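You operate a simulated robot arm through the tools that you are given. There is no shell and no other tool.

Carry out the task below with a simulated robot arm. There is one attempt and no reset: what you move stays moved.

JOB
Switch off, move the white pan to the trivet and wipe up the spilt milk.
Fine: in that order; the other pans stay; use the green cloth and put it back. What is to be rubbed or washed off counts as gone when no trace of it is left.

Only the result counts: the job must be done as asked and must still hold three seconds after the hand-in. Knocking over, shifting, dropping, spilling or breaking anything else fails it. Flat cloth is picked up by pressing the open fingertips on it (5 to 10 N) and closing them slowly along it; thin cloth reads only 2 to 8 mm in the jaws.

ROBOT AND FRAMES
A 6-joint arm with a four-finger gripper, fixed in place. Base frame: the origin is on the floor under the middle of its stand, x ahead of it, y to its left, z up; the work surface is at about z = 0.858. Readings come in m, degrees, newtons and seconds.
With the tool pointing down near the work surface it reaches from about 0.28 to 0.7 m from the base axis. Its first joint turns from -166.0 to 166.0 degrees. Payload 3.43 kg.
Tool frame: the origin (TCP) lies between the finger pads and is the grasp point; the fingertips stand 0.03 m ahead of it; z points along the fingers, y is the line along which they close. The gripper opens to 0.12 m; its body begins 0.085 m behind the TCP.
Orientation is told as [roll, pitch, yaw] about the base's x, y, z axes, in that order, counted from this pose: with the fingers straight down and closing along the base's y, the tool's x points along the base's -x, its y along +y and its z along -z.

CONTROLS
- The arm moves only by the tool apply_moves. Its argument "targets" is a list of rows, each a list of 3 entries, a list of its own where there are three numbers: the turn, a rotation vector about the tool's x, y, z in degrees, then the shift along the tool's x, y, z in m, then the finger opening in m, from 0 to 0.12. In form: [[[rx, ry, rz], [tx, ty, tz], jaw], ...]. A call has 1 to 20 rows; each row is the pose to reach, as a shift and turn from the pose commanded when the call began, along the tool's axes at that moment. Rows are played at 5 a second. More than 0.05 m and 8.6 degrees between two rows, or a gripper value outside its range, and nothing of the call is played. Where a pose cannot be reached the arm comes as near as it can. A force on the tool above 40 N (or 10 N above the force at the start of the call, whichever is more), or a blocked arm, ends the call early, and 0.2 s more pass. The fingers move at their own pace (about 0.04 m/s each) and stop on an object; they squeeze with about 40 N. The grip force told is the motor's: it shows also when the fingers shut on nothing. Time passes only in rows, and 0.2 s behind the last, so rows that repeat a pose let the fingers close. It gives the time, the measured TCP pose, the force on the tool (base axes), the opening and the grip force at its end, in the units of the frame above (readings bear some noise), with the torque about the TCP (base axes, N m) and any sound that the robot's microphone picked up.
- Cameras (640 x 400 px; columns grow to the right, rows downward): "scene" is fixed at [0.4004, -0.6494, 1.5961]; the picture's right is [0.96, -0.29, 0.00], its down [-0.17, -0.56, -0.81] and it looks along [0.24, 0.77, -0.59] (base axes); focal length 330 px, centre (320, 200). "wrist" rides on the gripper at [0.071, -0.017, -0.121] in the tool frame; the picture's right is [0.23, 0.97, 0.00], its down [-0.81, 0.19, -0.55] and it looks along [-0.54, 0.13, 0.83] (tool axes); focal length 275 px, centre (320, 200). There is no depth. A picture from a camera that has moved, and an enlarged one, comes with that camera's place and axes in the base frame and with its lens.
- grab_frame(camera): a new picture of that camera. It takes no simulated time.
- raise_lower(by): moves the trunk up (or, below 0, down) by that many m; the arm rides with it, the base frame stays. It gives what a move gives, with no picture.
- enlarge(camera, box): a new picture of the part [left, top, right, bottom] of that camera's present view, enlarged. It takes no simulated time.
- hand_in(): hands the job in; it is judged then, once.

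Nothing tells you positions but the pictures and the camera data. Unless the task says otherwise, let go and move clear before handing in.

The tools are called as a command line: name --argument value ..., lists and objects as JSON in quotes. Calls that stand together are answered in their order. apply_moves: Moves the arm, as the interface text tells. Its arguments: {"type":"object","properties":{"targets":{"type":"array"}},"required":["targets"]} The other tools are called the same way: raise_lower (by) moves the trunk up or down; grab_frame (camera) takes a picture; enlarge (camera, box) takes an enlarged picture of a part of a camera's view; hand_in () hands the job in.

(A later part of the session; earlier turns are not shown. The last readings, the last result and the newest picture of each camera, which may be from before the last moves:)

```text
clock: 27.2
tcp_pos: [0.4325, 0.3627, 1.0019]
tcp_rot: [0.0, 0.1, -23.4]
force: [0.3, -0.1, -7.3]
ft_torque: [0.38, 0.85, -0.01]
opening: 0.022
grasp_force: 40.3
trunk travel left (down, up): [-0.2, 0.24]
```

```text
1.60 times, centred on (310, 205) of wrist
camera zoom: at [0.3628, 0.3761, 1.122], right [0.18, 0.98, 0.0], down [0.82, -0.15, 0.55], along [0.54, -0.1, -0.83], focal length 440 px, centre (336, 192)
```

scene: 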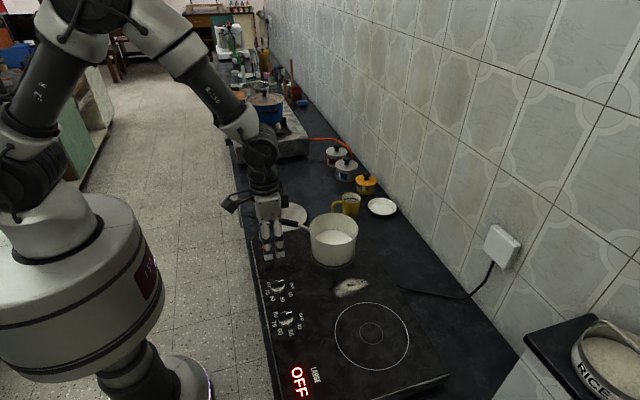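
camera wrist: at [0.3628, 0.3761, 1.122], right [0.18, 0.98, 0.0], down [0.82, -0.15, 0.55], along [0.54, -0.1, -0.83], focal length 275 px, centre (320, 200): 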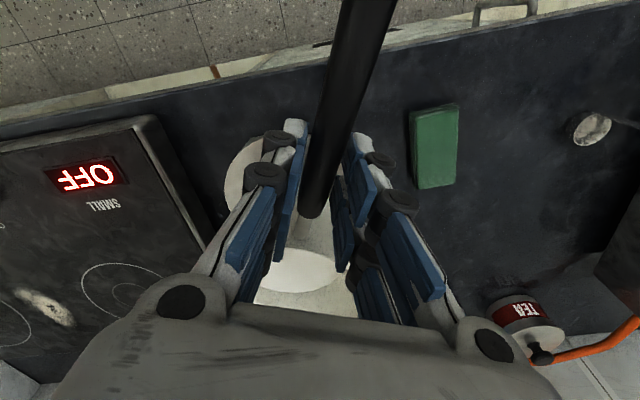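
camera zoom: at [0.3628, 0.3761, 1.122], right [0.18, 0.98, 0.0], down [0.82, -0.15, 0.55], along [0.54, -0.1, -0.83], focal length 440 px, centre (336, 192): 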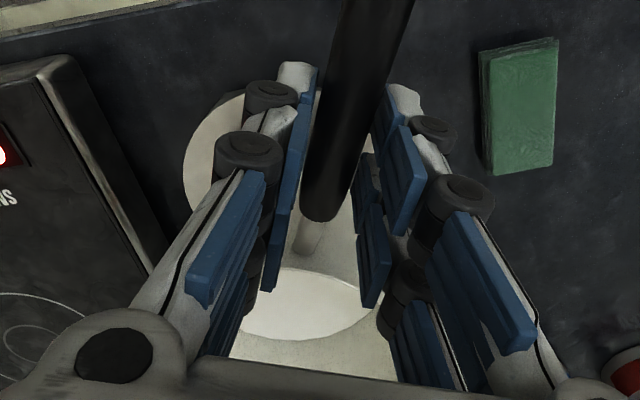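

The pan hangs level. It should shift a little (about 6 mm toward −x, 8 mm toward +y), and I lower it to just above the trivet to compare directly.

apply_moves --targets '[[[0, 0, 0], [0.003, 0.0015, 0.008], 0.0], [[0, 0, 0], [0.006, 0.0035, 0.02], 0.0], [[0, 0, 0], [0.0087, 0.005, 0.035], 0.0], [[0, 0, 0], [0.0087, 0.005, 0.048], 0.0], [[0, 0, 0], [0.0087, 0.005, 0.058], 0.0], [[0, 0, 0], [0.0087, 0.005, 0.066], 0.0], [[0, 0, 0], [0.0087, 0.005, 0.066], 0.0]]'

enlarge --camera "scene" --box '[255, 160, 335, 235]'

grab_frame --camera "wrist"

```text
clock: 28.8
tcp_pos: [0.4275, 0.372, 0.9389]
tcp_rot: [0.4, -0.3, -23.5]
force: [-6.6, 4.0, 23.9]
ft_torque: [-0.19, -0.66, 0.01]
opening: 0.0222
grasp_force: 39.9
trunk travel left (down, up): [-0.2, 0.24]
```

```text
5.33 times, centred on (295, 198) of scene
camera zoom: at [0.4004, -0.6494, 1.5961], right [0.96, -0.29, 0.0], down [-0.17, -0.56, -0.81], along [0.24, 0.77, -0.59], focal length 1761 px, centre (453, 213)
```

zoom: 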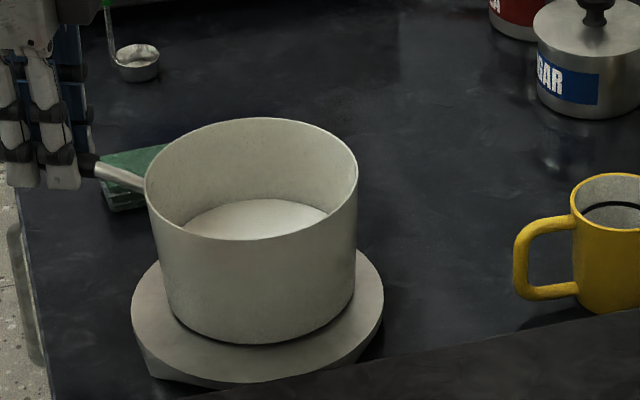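

```text
taken
camera wrist: at [0.3559, 0.3854, 1.0586], right [0.18, 0.98, 0.01], down [0.82, -0.15, 0.56], along [0.55, -0.09, -0.83], focal length 275 px, centre (320, 200)
```

wrist: 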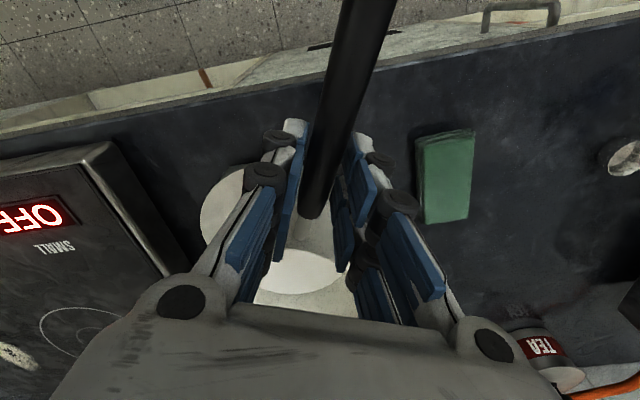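

The pan already touches the trivet (its top is at about z ≈ 0.84, higher than I thought) but sits about 2 cm too far back. I lift it slightly, shift it toward −y and recheck.

apply_moves --targets '[[[0, 0, 0], [0, 0, -0.006], 0.0], [[0, 0, 0], [0, 0, -0.012], 0.0], [[0, 0, 0], [0, 0, -0.018], 0.0], [[0, 0, 0], [0, -0.005, -0.02], 0.0], [[0, 0, 0], [0, -0.011, -0.02], 0.0], [[0, 0, 0], [0, -0.017, -0.02], 0.0], [[0, 0, 0], [0, -0.0215, -0.02], 0.0], [[0, 0, 0], [0, -0.0215, -0.02], 0.0]]'

enlarge --camera "scene" --box '[255, 160, 335, 235]'

grab_frame --camera "wrist"

```text
clock: 30.6
tcp_pos: [0.4188, 0.3511, 0.9536]
tcp_rot: [0.1, -0.1, -23.5]
force: [0.5, -0.1, -7.6]
ft_torque: [0.34, 0.82, 0.0]
opening: 0.0223
grasp_force: 39.7
trunk travel left (down, up): [-0.2, 0.24]
```

```text
5.33 times, centred on (295, 198) of scene
camera zoom: at [0.4004, -0.6494, 1.5961], right [0.96, -0.29, 0.0], down [-0.17, -0.56, -0.81], along [0.24, 0.77, -0.59], focal length 1761 px, centre (453, 213)
```

zoom: 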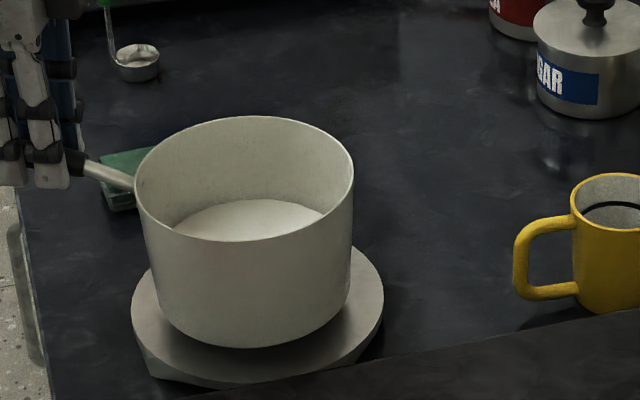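

```text
taken
camera wrist: at [0.3489, 0.365, 1.0757], right [0.18, 0.98, 0.0], down [0.82, -0.15, 0.55], along [0.54, -0.1, -0.83], focal length 275 px, centre (320, 200)
```

wrist: 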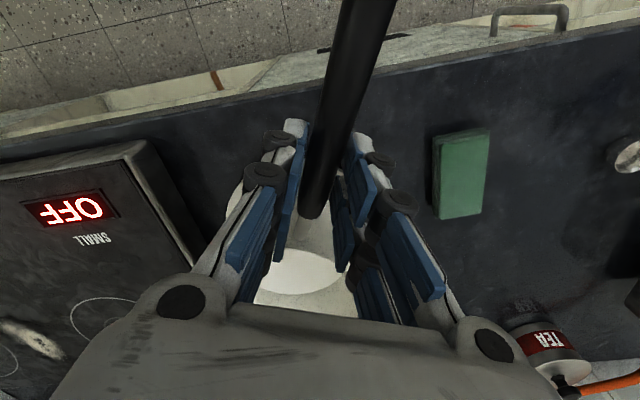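

Now the pan projects concentrically onto the trivet. I lower gently until the trivet carries the weight.

apply_moves --targets '[[[0, 0, 0], [0, 0, 0.004], 0.0], [[0, 0, 0], [0, 0, 0.008], 0.0], [[0, 0, 0], [0, 0, 0.011], 0.0], [[0, 0, 0], [0, 0, 0.012], 0.0], [[0, 0, 0], [0, 0, 0.012], 0.0]]'

```text
clock: 31.8
tcp_pos: [0.418, 0.3514, 0.9419]
tcp_rot: [0.0, 0.0, -23.4]
force: [-0.1, 0.9, -8.1]
ft_torque: [0.36, 0.82, 0.0]
opening: 0.0223
grasp_force: 39.4
trunk travel left (down, up): [-0.2, 0.24]
```

apply_moves --targets '[[[0, 0, 0], [0, 0, 0.001], 0.0], [[0, 0, 0], [0, 0, 0.002], 0.0], [[0, 0, 0], [0, 0, 0.002], 0.0]]'

```text
clock: 32.6
tcp_pos: [0.4192, 0.3505, 0.9401]
tcp_rot: [0.0, 0.1, -23.4]
force: [-0.7, 0.0, -7.3]
ft_torque: [0.39, 0.83, -0.01]
opening: 0.0222
grasp_force: 39.9
trunk travel left (down, up): [-0.2, 0.24]
```

apply_moves --targets '[[[0, 0, 0], [0, 0, 0.001], 0.0], [[0, 0, 0], [0, 0, 0.0015], 0.0], [[0, 0, 0], [0, 0, 0.0015], 0.0]]'

```text
clock: 33.4
tcp_pos: [0.42, 0.3508, 0.9391]
tcp_rot: [0.0, 0.0, -23.4]
force: [0.5, -1.0, -7.3]
ft_torque: [0.37, 0.85, 0.0]
opening: 0.0221
grasp_force: 39.7
trunk travel left (down, up): [-0.2, 0.24]
```

apply_moves --targets '[[[0, 0, 0], [0, 0, 0.001], 0.0], [[0, 0, 0], [0, 0, 0.002], 0.0], [[0, 0, 0], [0, 0, 0.002], 0.0]]'

enlarge --camera "scene" --box '[255, 160, 335, 235]'

```text
clock: 34.2
tcp_pos: [0.4181, 0.3507, 0.9383]
tcp_rot: [0.2, -0.1, -23.3]
force: [-1.8, -1.1, 9.2]
ft_torque: [-0.23, -0.36, -0.12]
opening: 0.0222
grasp_force: 39.8
trunk travel left (down, up): [-0.2, 0.24]
```

```text
5.33 times, centred on (295, 198) of scene
camera zoom: at [0.4004, -0.6494, 1.5961], right [0.96, -0.29, 0.0], down [-0.17, -0.56, -0.81], along [0.24, 0.77, -0.59], focal length 1761 px, centre (453, 213)
```

zoom: 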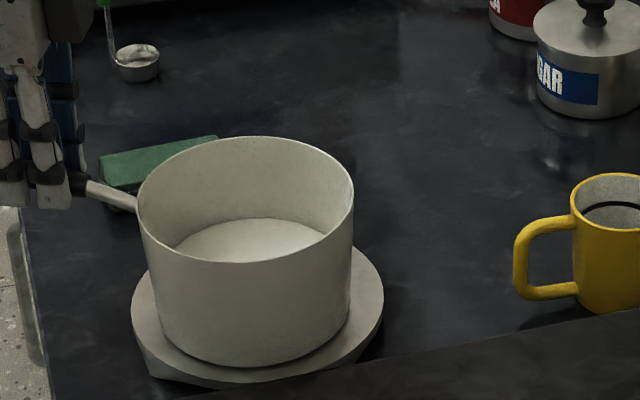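

The pan rests centred on the trivet. I ease the slight press and open the fingers slowly.

apply_moves --targets '[[[0, 0, 0], [0, 0, -0.0006], 0.0], [[0, 0, 0], [0, 0, -0.0006], 0.01], [[0, 0, 0], [0, 0, -0.0006], 0.018], [[0, 0, 0], [0, 0, -0.0006], 0.022], [[0, 0, 0], [0, 0, -0.0006], 0.026], [[0, 0, 0], [0, 0, -0.0006], 0.032], [[0, 0, 0], [0, 0, -0.0006], 0.04], [[0, 0, 0], [0, 0, -0.0006], 0.05], [[0, 0, 0], [0, 0, -0.0006], 0.06], [[0, 0, 0], [0, 0, -0.0006], 0.06]]'

grab_frame --camera "wrist"

enlarge --camera "scene" --box '[235, 150, 355, 240]'

```text
clock: 36.4
tcp_pos: [0.4194, 0.3503, 0.9387]
tcp_rot: [0.0, -0.1, -23.4]
force: [0.6, 0.5, -0.3]
ft_torque: [-0.01, 0.0, 0.0]
opening: 0.0599
grasp_force: 0.1
trunk travel left (down, up): [-0.2, 0.24]
```

```text
taken
camera wrist: at [0.348, 0.364, 1.0586], right [0.18, 0.98, 0.0], down [0.82, -0.15, 0.55], along [0.54, -0.1, -0.83], focal length 275 px, centre (320, 200)
```

wrist: 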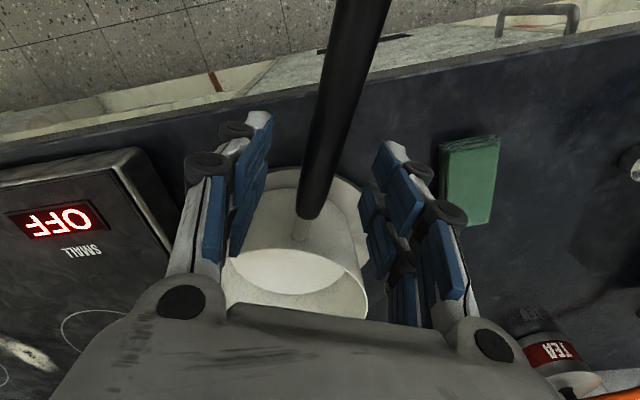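

```text
4.44 times, centred on (295, 195) of scene
camera zoom: at [0.4004, -0.6494, 1.5961], right [0.96, -0.29, 0.0], down [-0.17, -0.56, -0.81], along [0.24, 0.77, -0.59], focal length 1467 px, centre (431, 222)
```

zoom: 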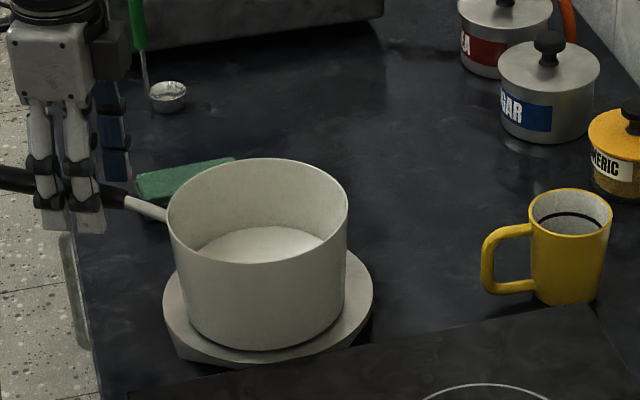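

Released cleanly; the pan stands on the trivet. I rise straight up and then move to view the green cloth from above.

apply_moves --targets '[[[0, 0, 0], [0, 0, -0.02], 0.06], [[0, 0, 0], [0, 0, -0.05], 0.06], [[0, 0, 0], [0, 0, -0.09], 0.06], [[0, 0, 0], [0, 0, -0.13], 0.06], [[0, 0, 0], [0, 0, -0.17], 0.06], [[0, 0, -6], [0.007, 0.022, -0.2], 0.06], [[0, 0, -12], [0.014, 0.044, -0.2], 0.07], [[0, 0, -18], [0.02, 0.066, -0.2], 0.08], [[0, 0, -23.4], [0.0265, 0.0866, -0.2], 0.08], [[0, 0, -23.4], [0.0265, 0.0866, -0.2], 0.08]]'

grab_frame --camera "wrist"

grab_frame --camera "scene"

```text
clock: 38.6
tcp_pos: [0.4279, 0.4397, 1.1378]
tcp_rot: [0.0, 0.0, 0.0]
force: [0.7, 0.6, 1.0]
ft_torque: [0.01, 0.03, -0.02]
opening: 0.0802
grasp_force: 0.1
trunk travel left (down, up): [-0.2, 0.24]
```

```text
taken
camera wrist: at [0.3581, 0.424, 1.2584], right [-0.23, 0.97, 0.0], down [0.81, 0.19, 0.55], along [0.54, 0.13, -0.83], focal length 275 px, centre (320, 200)
```

wrist: 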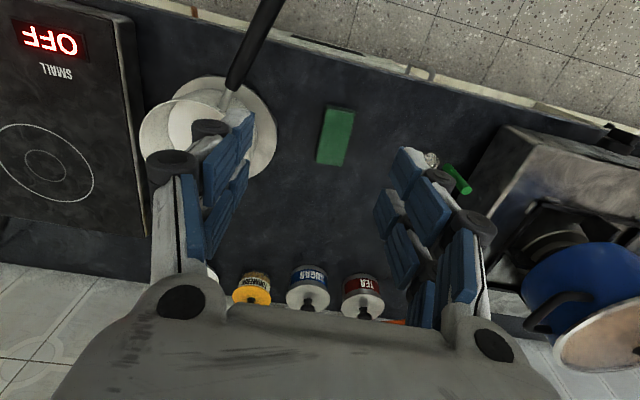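

```text
taken
```

scene: 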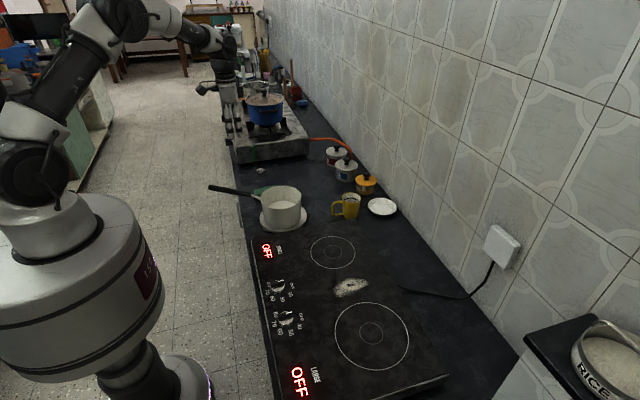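

I zoom in on the cloth to get its corners.

enlarge --camera "wrist" --box '[280, 85, 400, 185]'

enlarge --camera "scene" --box '[200, 120, 340, 240]'

```text
4.00 times, centred on (340, 135) of wrist
camera zoom: at [0.3581, 0.424, 1.2584], right [-0.23, 0.97, 0.0], down [0.81, 0.19, 0.55], along [0.54, 0.13, -0.83], focal length 1101 px, centre (240, 460)
```

zoom: 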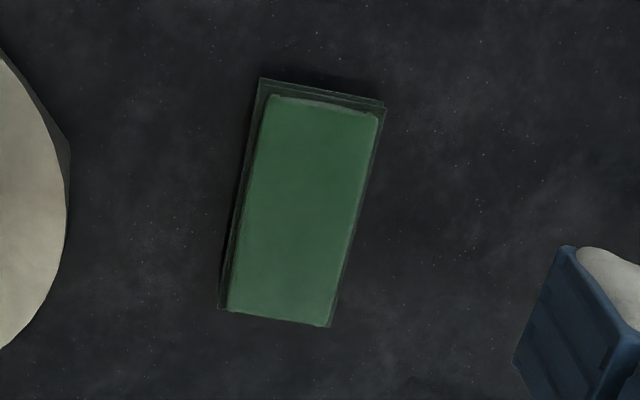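

```text
3.33 times, centred on (270, 180) of scene
camera zoom: at [0.4004, -0.6494, 1.5961], right [0.96, -0.29, 0.0], down [-0.17, -0.56, -0.81], along [0.24, 0.77, -0.59], focal length 1100 px, centre (487, 267)
```

zoom: 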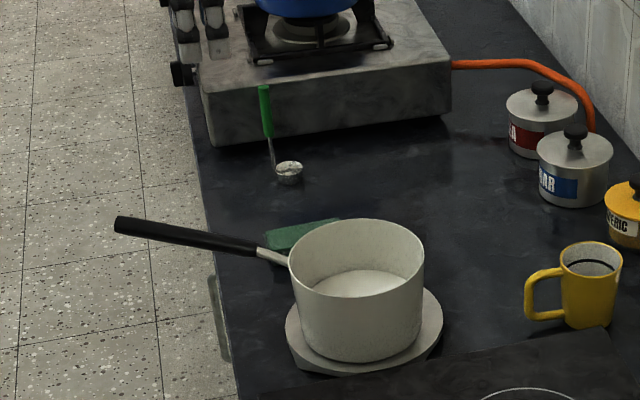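

The cloth lies at about (0.508, 0.483), long axis roughly along x, turned +3.7°. I approach above it with the jaws open across its short side.

apply_moves --targets '[[[0, 0, -1], [-0.02, 0.011, 0.01], 0.08], [[0, 0, -2], [-0.04, 0.022, 0.03], 0.08], [[0, 0, -3], [-0.06, 0.033, 0.06], 0.08], [[0, 0, -3.7], [-0.08, 0.0433, 0.09], 0.08], [[0, 0, -3.7], [-0.08, 0.0433, 0.12], 0.08], [[0, 0, -3.7], [-0.08, 0.0433, 0.15], 0.08], [[0, 0, -3.7], [-0.08, 0.0433, 0.18], 0.08], [[0, 0, -3.7], [-0.08, 0.0433, 0.2], 0.08], [[0, 0, -3.7], [-0.08, 0.0433, 0.2], 0.08]]'

grab_frame --camera "wrist"

enlarge --camera "scene" --box '[200, 120, 340, 240]'

```text
clock: 40.6
tcp_pos: [0.5067, 0.4802, 0.9384]
tcp_rot: [0.0, 0.0, 3.7]
force: [0.3, 0.1, 0.3]
ft_torque: [-0.02, 0.02, 0.03]
opening: 0.0802
grasp_force: 0.0
out of reach, approached as far as the arm can: row 8, 9
trunk travel left (down, up): [-0.2, 0.24]
```

```text
taken
camera wrist: at [0.4374, 0.4593, 1.0597], right [-0.29, 0.96, 0.0], down [0.8, 0.24, 0.55], along [0.53, 0.16, -0.83], focal length 275 px, centre (320, 200)
```

wrist: 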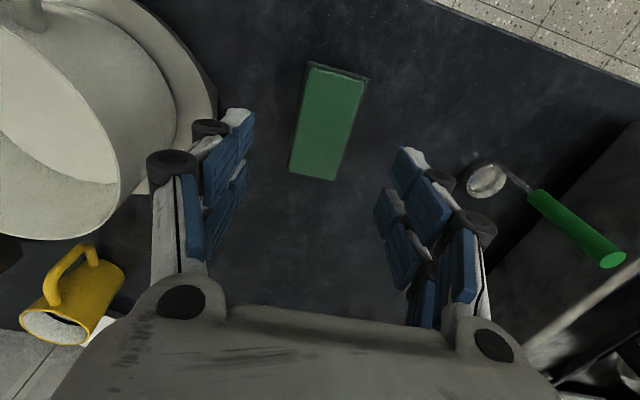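

```text
3.33 times, centred on (270, 180) of scene
camera zoom: at [0.4004, -0.6494, 1.5961], right [0.96, -0.29, 0.0], down [-0.17, -0.56, -0.81], along [0.24, 0.77, -0.59], focal length 1100 px, centre (487, 267)
```

zoom: 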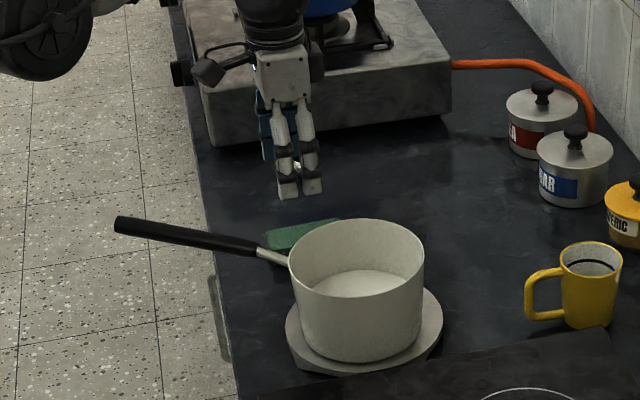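

The arm reports it is at its reach limit here with the trunk at this height. I measure the cloth once more from here, then raise the arm and lower the trunk for better reach.

enlarge --camera "wrist" --box '[260, 40, 400, 200]'

grab_frame --camera "scene"

```text
2.50 times, centred on (330, 120) of wrist
camera zoom: at [0.4374, 0.4593, 1.0597], right [-0.29, 0.96, 0.0], down [0.8, 0.24, 0.55], along [0.53, 0.16, -0.83], focal length 688 px, centre (295, 400)
```

zoom: 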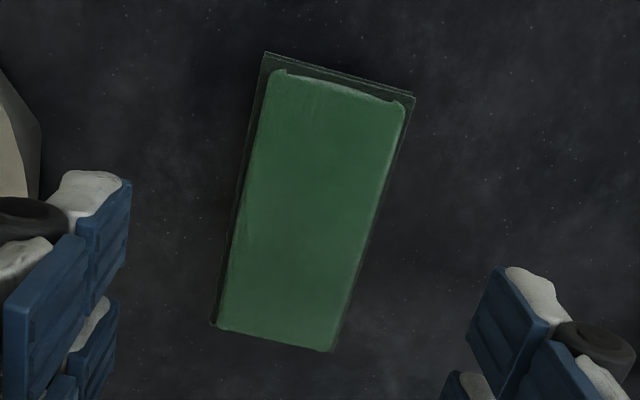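

```text
taken
```

scene: 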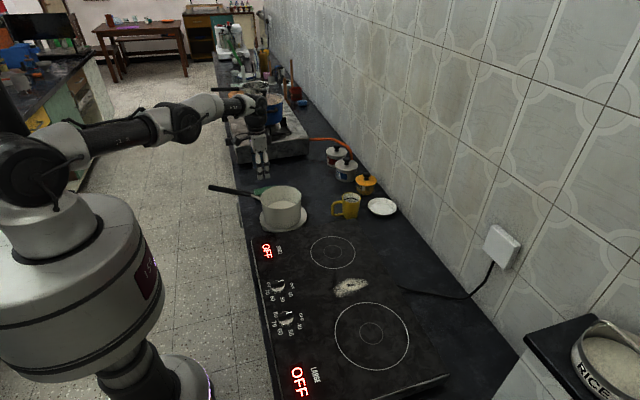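

The cloth centre is about (0.507, 0.484). I raise the arm 0.15 m, then lower the trunk by the same amount.

apply_moves --targets '[[[0, 0, 0], [0, 0, -0.03], 0.08], [[0, 0, 0], [0, 0, -0.06], 0.08], [[0, 0, 0], [0, 0, -0.1], 0.08], [[0, 0, 0], [0, 0, -0.14], 0.08], [[0, 0, 0], [0, 0, -0.16], 0.08], [[0, 0, 0], [0, 0, -0.16], 0.08]]'

```text
clock: 42.0
tcp_pos: [0.5068, 0.4802, 1.0982]
tcp_rot: [0.0, 0.1, 3.7]
force: [-0.2, 0.3, 0.5]
ft_torque: [-0.01, 0.0, -0.02]
opening: 0.0803
grasp_force: 0.0
trunk travel left (down, up): [-0.2, 0.24]
```

raise_lower --by -0.13

grab_frame --camera "scene"

```text
clock: 43.6
tcp_pos: [0.5059, 0.4802, 0.9693]
tcp_rot: [0.1, 0.1, 3.6]
force: [0.5, -0.5, -0.4]
ft_torque: [-0.01, -0.03, -0.02]
opening: 0.0796
grasp_force: 0.1
trunk travel left (down, up): [-0.07, 0.37]
```

```text
taken
```

scene: 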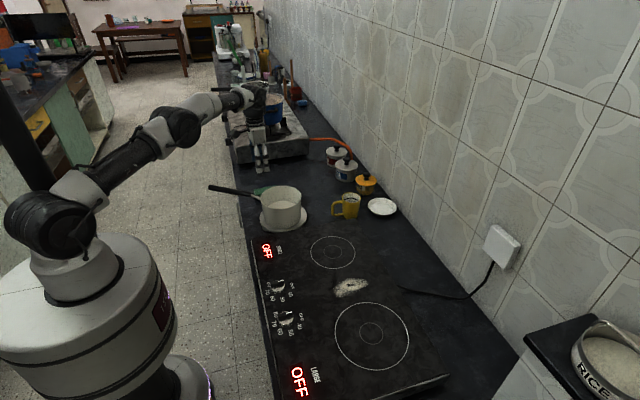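

The trunk is lowered. I descend over the cloth with jaws straddling it.

apply_moves --targets '[[[0, 0, 0], [0, 0.004, 0.02], 0.08], [[0, 0, 0], [0, 0.004, 0.045], 0.08], [[0, 0, 0], [0, 0.004, 0.07], 0.08], [[0, 0, 0], [0, 0.004, 0.09], 0.08], [[0, 0, 0], [0, 0.004, 0.098], 0.08], [[0, 0, 0], [0, 0.004, 0.098], 0.08]]'

grab_frame --camera "wrist"

enlarge --camera "scene" --box '[220, 150, 320, 220]'

```text
clock: 45.0
tcp_pos: [0.5053, 0.4839, 0.8718]
tcp_rot: [0.0, 0.0, 3.7]
force: [0.0, -0.4, 0.2]
ft_torque: [0.0, 0.0, 0.02]
opening: 0.0801
grasp_force: 0.0
trunk travel left (down, up): [-0.07, 0.37]
```

```text
taken
camera wrist: at [0.4362, 0.464, 0.9917], right [-0.29, 0.96, 0.0], down [0.8, 0.24, 0.55], along [0.53, 0.16, -0.83], focal length 275 px, centre (320, 200)
```

wrist: 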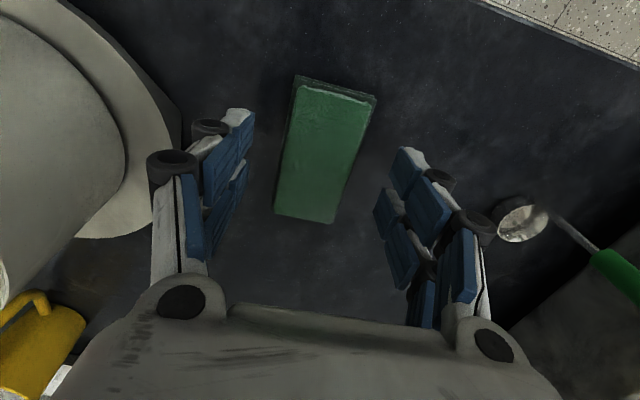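

```text
5.71 times, centred on (270, 185) of scene
camera zoom: at [0.4004, -0.6494, 1.5961], right [0.96, -0.29, 0.0], down [-0.17, -0.56, -0.81], along [0.24, 0.77, -0.59], focal length 1886 px, centre (606, 286)
```

zoom: 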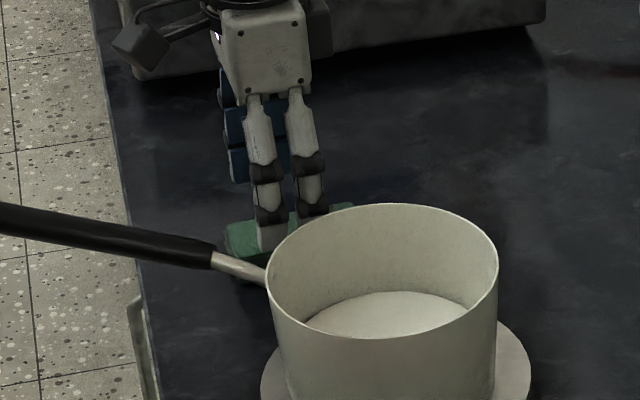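

Well aligned. I continue slowly to just above the counter.

apply_moves --targets '[[[0, 0, 0], [0, 0, 0.004], 0.08], [[0, 0, 0], [0, 0, 0.008], 0.08], [[0, 0, 0], [0, 0, 0.011], 0.08], [[0, 0, 0], [0, 0, 0.014], 0.08], [[0, 0, 0], [0, 0, 0.014], 0.08]]'

enlarge --camera "wrist" --box '[180, 60, 460, 260]'

enlarge --camera "scene" --box '[240, 165, 300, 215]'

```text
clock: 46.2
tcp_pos: [0.5042, 0.4837, 0.8573]
tcp_rot: [0.0, 0.0, 3.7]
force: [0.3, 0.2, -0.1]
ft_torque: [-0.01, -0.01, -0.03]
opening: 0.0801
grasp_force: 0.1
trunk travel left (down, up): [-0.07, 0.37]
```

```text
2.00 times, centred on (320, 160) of wrist
camera zoom: at [0.4363, 0.4638, 0.9779], right [-0.29, 0.96, 0.0], down [0.8, 0.24, 0.55], along [0.53, 0.16, -0.83], focal length 551 px, centre (320, 280)
```

zoom: 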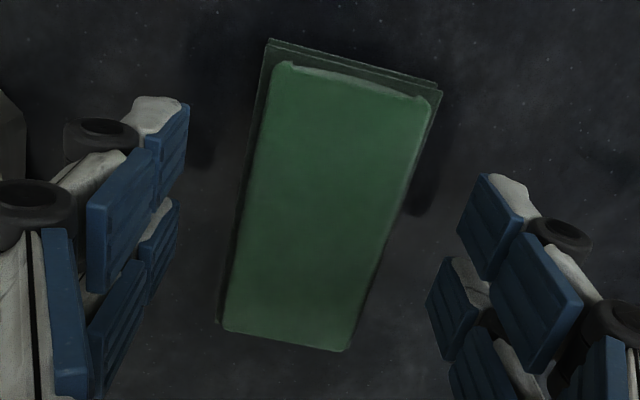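

```text
8.00 times, centred on (270, 190) of scene
camera zoom: at [0.4004, -0.6494, 1.5961], right [0.96, -0.29, 0.0], down [-0.17, -0.56, -0.81], along [0.24, 0.77, -0.59], focal length 2641 px, centre (720, 280)
```

zoom: 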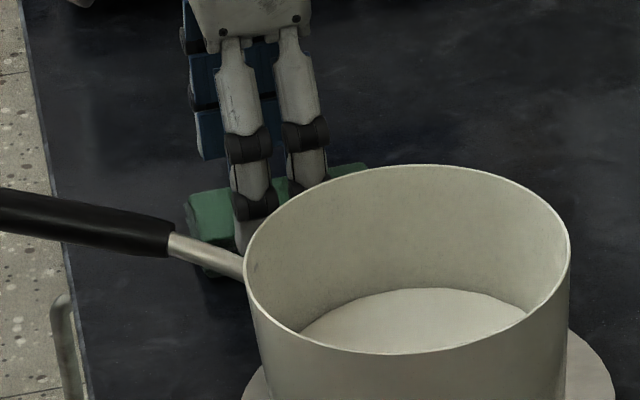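

Still no contact. I feel for the counter in small steps.

apply_moves --targets '[[[0, 0, 0], [0, 0, 0.0015], 0.08], [[0, 0, 0], [0, 0, 0.003], 0.08], [[0, 0, 0], [0, 0, 0.003], 0.08]]'

```text
clock: 47.0
tcp_pos: [0.5045, 0.4848, 0.8537]
tcp_rot: [0.0, 0.0, 3.7]
force: [0.3, -0.5, 0.2]
ft_torque: [0.01, 0.0, -0.02]
opening: 0.0799
grasp_force: 0.1
trunk travel left (down, up): [-0.07, 0.37]
```

apply_moves --targets '[[[0, 0, 0], [0, 0, 0.0015], 0.08], [[0, 0, 0], [0, 0, 0.003], 0.08], [[0, 0, 0], [0, 0, 0.003], 0.08]]'

```text
clock: 47.8
tcp_pos: [0.5052, 0.4841, 0.8503]
tcp_rot: [0.0, -0.1, 3.7]
force: [1.1, 0.1, 1.0]
ft_torque: [0.02, -0.01, -0.01]
opening: 0.0798
grasp_force: 0.0
trunk travel left (down, up): [-0.07, 0.37]
```

apply_moves --targets '[[[0, 0, 0], [0, 0, 0.001], 0.08], [[0, 0, 0], [0, 0, 0.002], 0.08], [[0, 0, 0], [0, 0, 0.002], 0.08]]'

enlarge --camera "wrist" --box '[180, 60, 460, 260]'

```text
clock: 48.6
tcp_pos: [0.5054, 0.4843, 0.8478]
tcp_rot: [0.1, 0.0, 3.7]
force: [-0.3, 0.6, -0.1]
ft_torque: [-0.01, 0.02, 0.01]
opening: 0.08
grasp_force: 0.1
trunk travel left (down, up): [-0.07, 0.37]
```

```text
2.00 times, centred on (320, 160) of wrist
camera zoom: at [0.4361, 0.4631, 0.9695], right [-0.29, 0.96, 0.0], down [0.8, 0.24, 0.55], along [0.53, 0.16, -0.83], focal length 551 px, centre (320, 280)
```

zoom: 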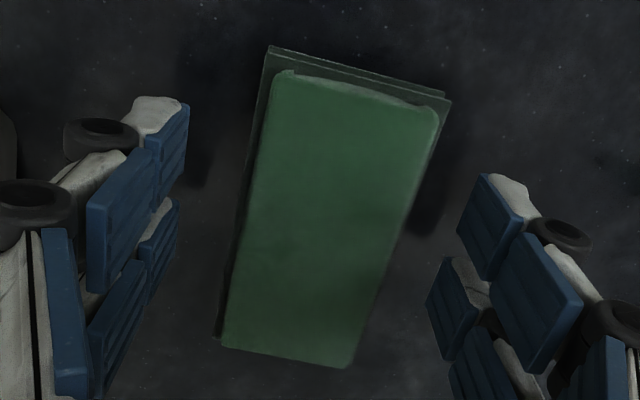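

apply_moves --targets '[[[0, 0, 0], [0, 0, 0.0015], 0.08], [[0, 0, 0], [0, 0, 0.003], 0.08], [[0, 0, 0], [0, 0, 0.0045], 0.08], [[0, 0, 0], [0, 0, 0.0045], 0.08]]'

enlarge --camera "wrist" --box '[180, 60, 460, 260]'

```text
clock: 49.6
tcp_pos: [0.5063, 0.4831, 0.844]
tcp_rot: [0.0, -0.1, 3.7]
force: [-0.2, 0.2, -0.3]
ft_torque: [-0.01, 0.01, -0.01]
opening: 0.0799
grasp_force: 0.1
trunk travel left (down, up): [-0.07, 0.37]
```

```text
2.00 times, centred on (320, 160) of wrist
camera zoom: at [0.4358, 0.4638, 0.965], right [-0.29, 0.96, 0.0], down [0.8, 0.24, 0.55], along [0.53, 0.16, -0.83], focal length 551 px, centre (320, 280)
```

zoom: 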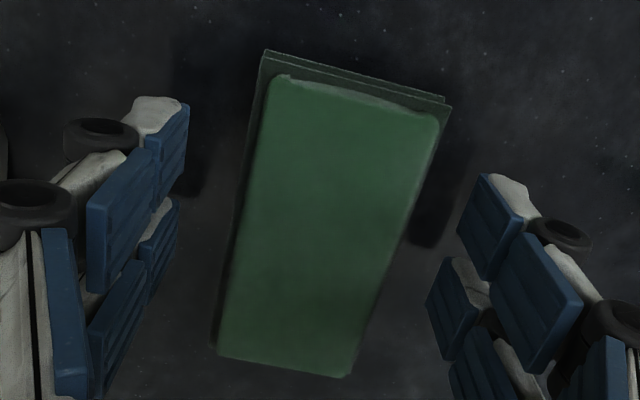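

apply_moves --targets '[[[0, 0, 0], [0, 0, 0.001], 0.08], [[0, 0, 0], [0, 0, 0.002], 0.08], [[0, 0, 0], [0, 0, 0.003], 0.08], [[0, 0, 0], [0, 0, 0.003], 0.08]]'

```text
clock: 50.6
tcp_pos: [0.506, 0.4842, 0.8414]
tcp_rot: [0.0, 0.0, 3.7]
force: [0.0, -0.3, 0.8]
ft_torque: [0.03, -0.02, -0.02]
opening: 0.0799
grasp_force: 0.1
trunk travel left (down, up): [-0.07, 0.37]
```

apply_moves --targets '[[[0, 0, 0], [0, 0, 0.001], 0.08], [[0, 0, 0], [0, 0, 0.002], 0.08], [[0, 0, 0], [0, 0, 0.003], 0.08], [[0, 0, 0], [0, 0, 0.003], 0.08]]'

enlarge --camera "wrist" --box '[180, 60, 460, 260]'

enlarge --camera "scene" --box '[240, 165, 300, 215]'

```text
clock: 51.6
tcp_pos: [0.5047, 0.4825, 0.8366]
tcp_rot: [0.0, 0.0, 3.7]
force: [-0.1, 0.0, 0.9]
ft_torque: [0.01, 0.03, -0.03]
opening: 0.0801
grasp_force: 0.0
trunk travel left (down, up): [-0.07, 0.37]
```

```text
2.00 times, centred on (320, 160) of wrist
camera zoom: at [0.436, 0.4625, 0.9584], right [-0.29, 0.96, 0.0], down [0.8, 0.24, 0.55], along [0.53, 0.16, -0.83], focal length 551 px, centre (320, 280)
```

zoom: 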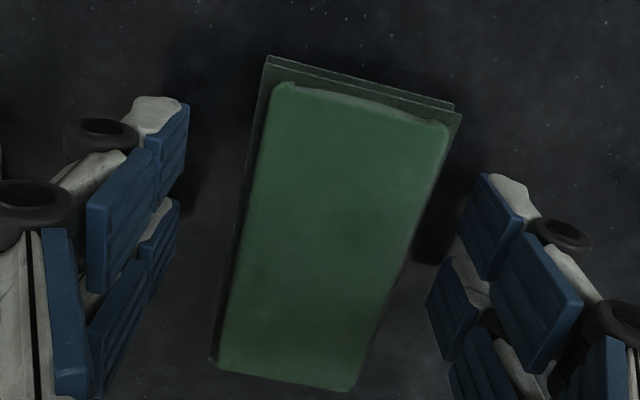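

```text
8.00 times, centred on (270, 190) of scene
camera zoom: at [0.4004, -0.6494, 1.5961], right [0.96, -0.29, 0.0], down [-0.17, -0.56, -0.81], along [0.24, 0.77, -0.59], focal length 2641 px, centre (720, 280)
```

zoom: 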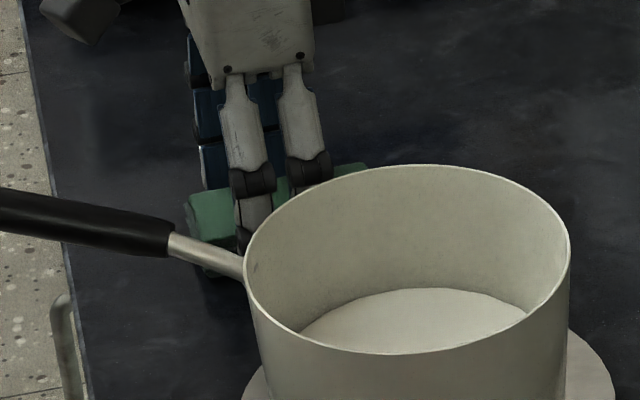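

By the shadows and the scene view the tips are roughly 8 mm above the counter and well below the cloth's top, which is a good grip height. I go 1.5 mm lower and close slowly on the cloth.

apply_moves --targets '[[[0, 0, 0], [0, 0.001, 0.0015], 0.07], [[0, 0, 0], [0, 0.001, 0.0015], 0.06], [[0, 0, 0], [0, 0.001, 0.0015], 0.052], [[0, 0, 0], [0, 0.001, 0.0015], 0.048], [[0, 0, 0], [0, 0.001, 0.0015], 0.044], [[0, 0, 0], [0, 0.001, 0.0015], 0.042], [[0, 0, 0], [0, 0.001, 0.0015], 0.042]]'

enlarge --camera "wrist" --box '[180, 60, 460, 260]'

```text
clock: 53.2
tcp_pos: [0.5052, 0.4839, 0.8371]
tcp_rot: [0.0, 0.1, 3.6]
force: [0.1, 0.0, 0.3]
ft_torque: [0.01, 0.06, -0.04]
opening: 0.0466
grasp_force: 39.9
trunk travel left (down, up): [-0.07, 0.37]
```

```text
2.00 times, centred on (320, 160) of wrist
camera zoom: at [0.4356, 0.4637, 0.9571], right [-0.29, 0.96, 0.0], down [0.8, 0.24, 0.55], along [0.53, 0.16, -0.83], focal length 551 px, centre (320, 280)
```

zoom: 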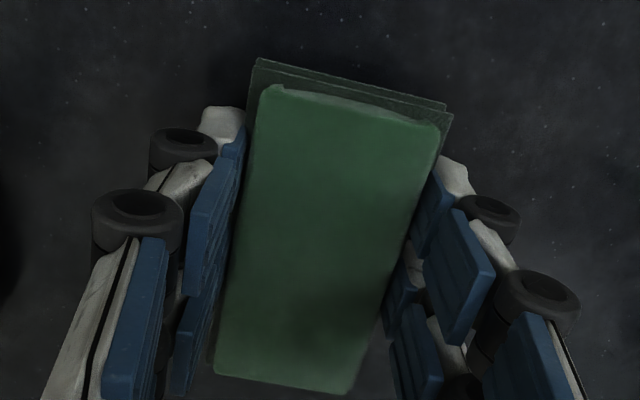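

The cloth is gripped (46.6 mm, 40 N) at TCP (0.505, 0.484, 0.837), yaw 3.7°, which is the pose to return it to. I lift it slowly.

apply_moves --targets '[[[0, 0, 0], [0, 0, -0.005], 0.03], [[0, 0, 0], [0, 0, -0.012], 0.03], [[0, 0, 0], [0, 0, -0.025], 0.03], [[0, 0, 0], [0, 0, -0.05], 0.03], [[0, 0, 0], [0, 0, -0.08], 0.03], [[0, 0, 0], [0, 0, -0.12], 0.03], [[0, 0, 0], [0, 0, -0.16], 0.03], [[0, 0, 0], [0, 0, -0.2], 0.03], [[0, 0, 0], [0, 0, -0.23], 0.03], [[0, 0, 0], [0, 0, -0.23], 0.03]]'

enlarge --camera "scene" --box '[200, 100, 340, 220]'

grab_frame --camera "wrist"

```text
clock: 55.4
tcp_pos: [0.4964, 0.4759, 1.0646]
tcp_rot: [0.0, 0.0, 3.7]
force: [0.2, -0.4, -1.2]
ft_torque: [0.01, -0.04, 0.03]
opening: 0.047
grasp_force: 40.2
out of reach, approached as far as the arm can: row 8, 9, 10
trunk travel left (down, up): [-0.07, 0.37]
```

```text
3.33 times, centred on (270, 160) of scene
camera zoom: at [0.4004, -0.6494, 1.5961], right [0.96, -0.29, 0.0], down [-0.17, -0.56, -0.81], along [0.24, 0.77, -0.59], focal length 1100 px, centre (487, 333)
```

zoom: 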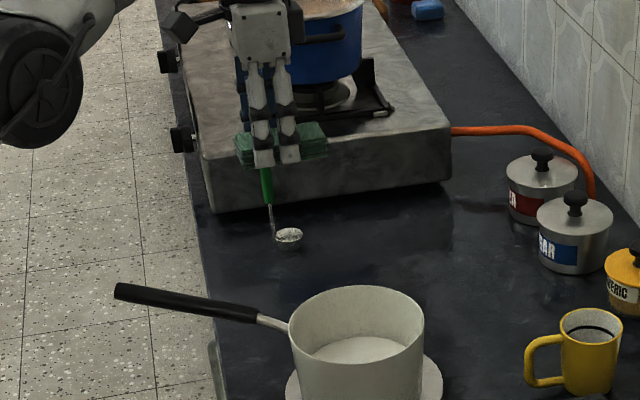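

```text
taken
camera wrist: at [0.4276, 0.4549, 1.185], right [-0.29, 0.96, 0.0], down [0.8, 0.24, 0.55], along [0.53, 0.16, -0.83], focal length 275 px, centre (320, 200)
```

wrist: 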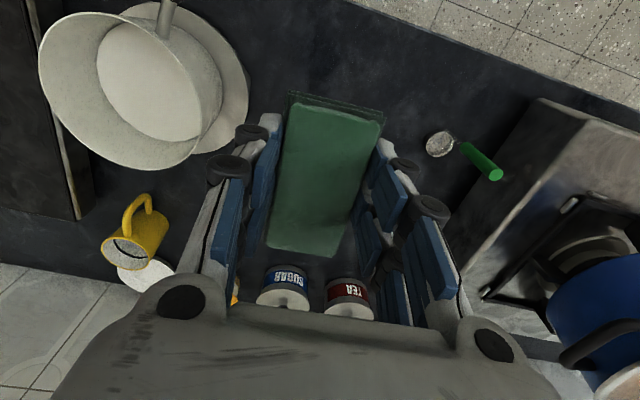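

The cloth hangs neatly in the jaws. I carry it high over the pan to above the spill.

apply_moves --targets '[[[0, 0, 0.1], [-0.0026, -0.0175, 0], 0.03], [[0, 0, 0.3], [-0.0078, -0.0525, 0], 0.03], [[0, 0, 0.6], [-0.0139, -0.0932, 0], 0.03], [[0, 0, 0.9], [-0.0204, -0.137, 0], 0.03], [[0, 0, 1.2], [-0.0268, -0.1807, 0], 0.03], [[0, 0, 1.5], [-0.0333, -0.2244, 0], 0.03], [[0, 0, 1.8], [-0.0398, -0.2681, 0], 0.03], [[0, 0, 2.1], [-0.0463, -0.3118, 0], 0.03], [[0, 0, 2.4], [-0.0528, -0.3555, 0], 0.03], [[0, 0, 2.7], [-0.0593, -0.3992, 0], 0.03], [[0, 0, 3.0], [-0.0658, -0.4429, 0], 0.03], [[0, 0, 3.2], [-0.0723, -0.4866, 0], 0.03], [[0, 0, 3.4], [-0.0784, -0.5274, 0], 0.03], [[0, 0, 3.6], [-0.0831, -0.5595, 0], 0.03], [[0, 0, 3.7], [-0.0866, -0.5828, 0], 0.03], [[0, 0, 3.7], [-0.0866, -0.5828, 0], 0.03]]'

grab_frame --camera "wrist"

grab_frame --camera "scene"

```text
clock: 58.8
tcp_pos: [0.6191, -0.1011, 1.0647]
tcp_rot: [0.0, 0.1, 0.0]
force: [-0.4, -0.7, -0.2]
ft_torque: [0.0, -0.04, -0.01]
opening: 0.0472
grasp_force: 39.5
trunk travel left (down, up): [-0.07, 0.37]
```

```text
taken
camera wrist: at [0.5483, -0.1171, 1.1856], right [-0.23, 0.97, 0.0], down [0.81, 0.19, 0.55], along [0.54, 0.13, -0.83], focal length 275 px, centre (320, 200)
```

wrist: 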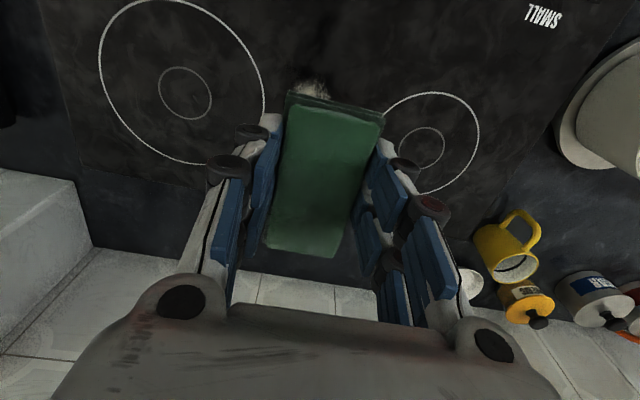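

```text
taken
```

scene: 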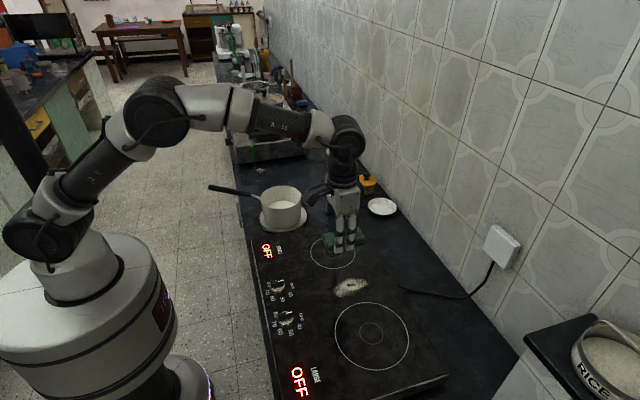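

The cloth is over the spill area (spill spans about x 0.60–0.71, y −0.13 to −0.075). I descend to just above the cooktop.

apply_moves --targets '[[[0, 0, 0], [-0.005, 0.01, 0.035], 0.03], [[0, 0, 0], [-0.01, 0.02, 0.07], 0.03], [[0, 0, 0], [-0.016, 0.03, 0.1], 0.03], [[0, 0, 0], [-0.016, 0.038, 0.125], 0.03], [[0, 0, 0], [-0.016, 0.038, 0.14], 0.03], [[0, 0, 0], [-0.016, 0.038, 0.15], 0.03], [[0, 0, 0], [-0.016, 0.038, 0.15], 0.03]]'

grab_frame --camera "wrist"

enlarge --camera "scene" --box '[290, 210, 410, 310]'

```text
clock: 60.4
tcp_pos: [0.6339, -0.0623, 0.9131]
tcp_rot: [0.1, 0.0, 0.0]
force: [-0.7, -0.3, -0.1]
ft_torque: [0.01, 0.03, 0.02]
opening: 0.0467
grasp_force: 40.3
trunk travel left (down, up): [-0.07, 0.37]
```

```text
taken
camera wrist: at [0.5637, -0.0791, 1.0339], right [-0.23, 0.97, 0.0], down [0.81, 0.19, 0.55], along [0.54, 0.13, -0.83], focal length 275 px, centre (320, 200)
```

wrist: 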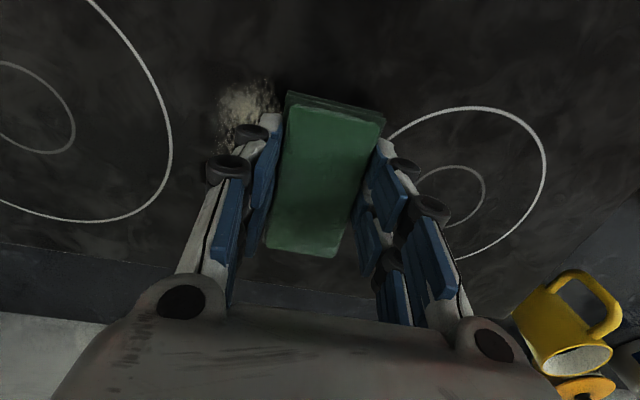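

```text
4.00 times, centred on (350, 260) of scene
camera zoom: at [0.4004, -0.6494, 1.5961], right [0.96, -0.29, 0.0], down [-0.17, -0.56, -0.81], along [0.24, 0.77, -0.59], focal length 1320 px, centre (200, -40)
```

zoom: 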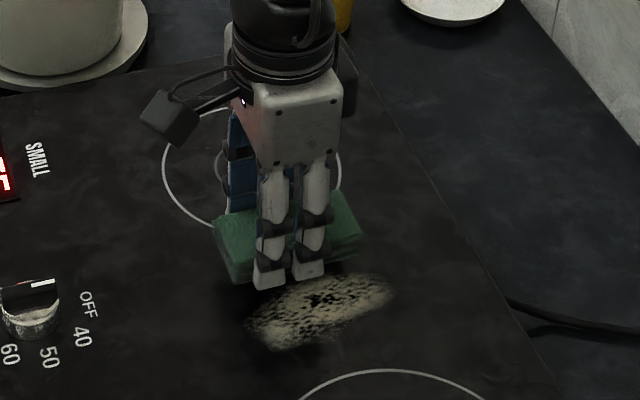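

I check whether the cloth protrudes below the fingertips.

enlarge --camera "scene" --box '[335, 245, 395, 290]'

enlarge --camera "wrist" --box '[200, 70, 440, 270]'

```text
8.89 times, centred on (365, 268) of scene
camera zoom: at [0.4004, -0.6494, 1.5961], right [0.96, -0.29, 0.0], down [-0.17, -0.56, -0.81], along [0.24, 0.77, -0.59], focal length 2934 px, centre (-80, -400)
```

zoom: 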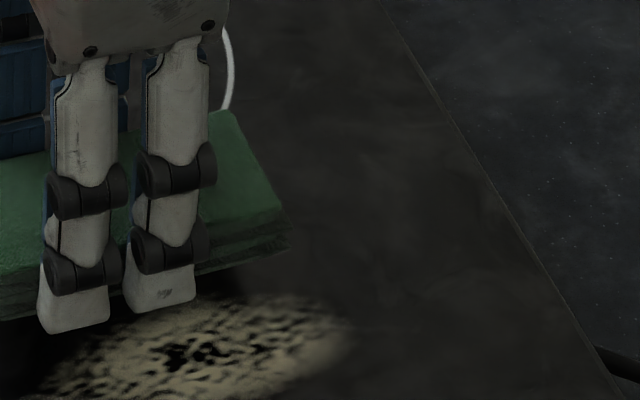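

```text
2.00 times, centred on (320, 170) of wrist
camera zoom: at [0.5637, -0.0791, 1.0339], right [-0.23, 0.97, 0.0], down [0.81, 0.19, 0.55], along [0.54, 0.13, -0.83], focal length 551 px, centre (320, 260)
```

zoom: 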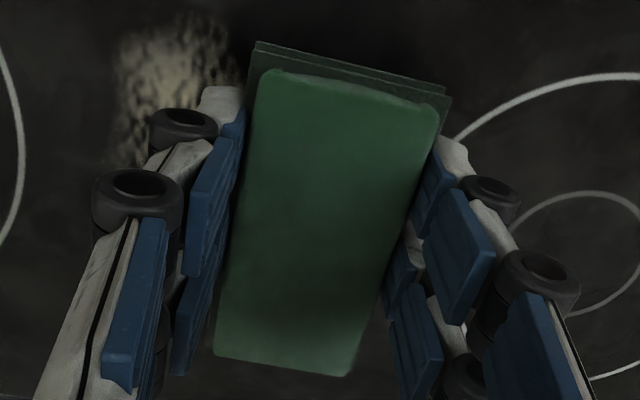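

The fingertips did not reach the counter when gripping, so the cloth must protrude below them. I lower in small steps until I feel contact.

apply_moves --targets '[[[0, 0, 0], [0, 0, 0.002], 0.03], [[0, 0, 0], [0, 0, 0.004], 0.03], [[0, 0, 0], [0, 0, 0.006], 0.03], [[0, 0, 0], [0, 0, 0.006], 0.03]]'

```text
clock: 61.4
tcp_pos: [0.6349, -0.0632, 0.9069]
tcp_rot: [0.0, 0.0, 0.0]
force: [0.7, 0.0, -0.5]
ft_torque: [0.01, -0.01, 0.04]
opening: 0.0471
grasp_force: 39.9
trunk travel left (down, up): [-0.07, 0.37]
```

apply_moves --targets '[[[0, 0, 0], [0, 0, 0.0015], 0.03], [[0, 0, 0], [0, 0, 0.003], 0.03], [[0, 0, 0], [0, 0, 0.004], 0.03], [[0, 0, 0], [0, 0, 0.004], 0.03]]'

```text
clock: 62.4
tcp_pos: [0.6341, -0.0638, 0.9028]
tcp_rot: [0.1, 0.0, 0.0]
force: [-0.2, 0.6, -0.6]
ft_torque: [-0.03, -0.02, -0.01]
opening: 0.0468
grasp_force: 40.1
trunk travel left (down, up): [-0.07, 0.37]
```

apply_moves --targets '[[[0, 0, 0], [0, 0, 0.0015], 0.03], [[0, 0, 0], [0, 0, 0.003], 0.03], [[0, 0, 0], [0, 0, 0.004], 0.03], [[0, 0, 0], [0, 0, 0.004], 0.03]]'

```text
clock: 63.4
tcp_pos: [0.6348, -0.0629, 0.8984]
tcp_rot: [0.0, 0.0, 0.1]
force: [0.2, -0.6, -0.6]
ft_torque: [-0.01, -0.01, 0.01]
opening: 0.0467
grasp_force: 40.2
trunk travel left (down, up): [-0.07, 0.37]
```

apply_moves --targets '[[[0, 0, 0], [0, 0, 0.001], 0.03], [[0, 0, 0], [0, 0, 0.002], 0.03], [[0, 0, 0], [0, 0, 0.003], 0.03], [[0, 0, 0], [0, 0, 0.003], 0.03]]'

enlarge --camera "scene" --box '[335, 245, 395, 290]'

```text
clock: 64.4
tcp_pos: [0.6345, -0.0639, 0.8969]
tcp_rot: [0.0, 0.1, 0.1]
force: [0.2, -0.1, -0.1]
ft_torque: [-0.02, -0.01, -0.02]
opening: 0.0469
grasp_force: 39.8
trunk travel left (down, up): [-0.07, 0.37]
```

```text
8.89 times, centred on (365, 268) of scene
camera zoom: at [0.4004, -0.6494, 1.5961], right [0.96, -0.29, 0.0], down [-0.17, -0.56, -0.81], along [0.24, 0.77, -0.59], focal length 2934 px, centre (-80, -400)
```

zoom: 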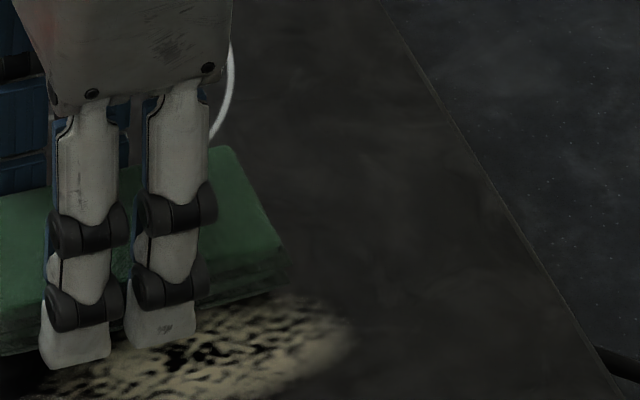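

apply_moves --targets '[[[0, 0, 0], [0, 0, 0.001], 0.03], [[0, 0, 0], [0, 0, 0.002], 0.03], [[0, 0, 0], [0, 0, 0.003], 0.03], [[0, 0, 0], [0, 0, 0.003], 0.03]]'

```text
clock: 65.4
tcp_pos: [0.6353, -0.0639, 0.8937]
tcp_rot: [0.1, 0.0, -0.1]
force: [-0.5, 0.5, -0.2]
ft_torque: [0.01, -0.04, -0.04]
opening: 0.0469
grasp_force: 40.9
trunk travel left (down, up): [-0.07, 0.37]
```

apply_moves --targets '[[[0, 0, 0], [0, 0, 0.001], 0.03], [[0, 0, 0], [0, 0, 0.002], 0.03], [[0, 0, 0], [0, 0, 0.002], 0.03]]'

```text
clock: 66.2
tcp_pos: [0.6351, -0.064, 0.8944]
tcp_rot: [0.0, -0.3, 0.0]
force: [0.7, -2.4, 13.2]
ft_torque: [-0.05, 0.27, 0.01]
opening: 0.0469
grasp_force: 39.9
trunk travel left (down, up): [-0.07, 0.37]
```

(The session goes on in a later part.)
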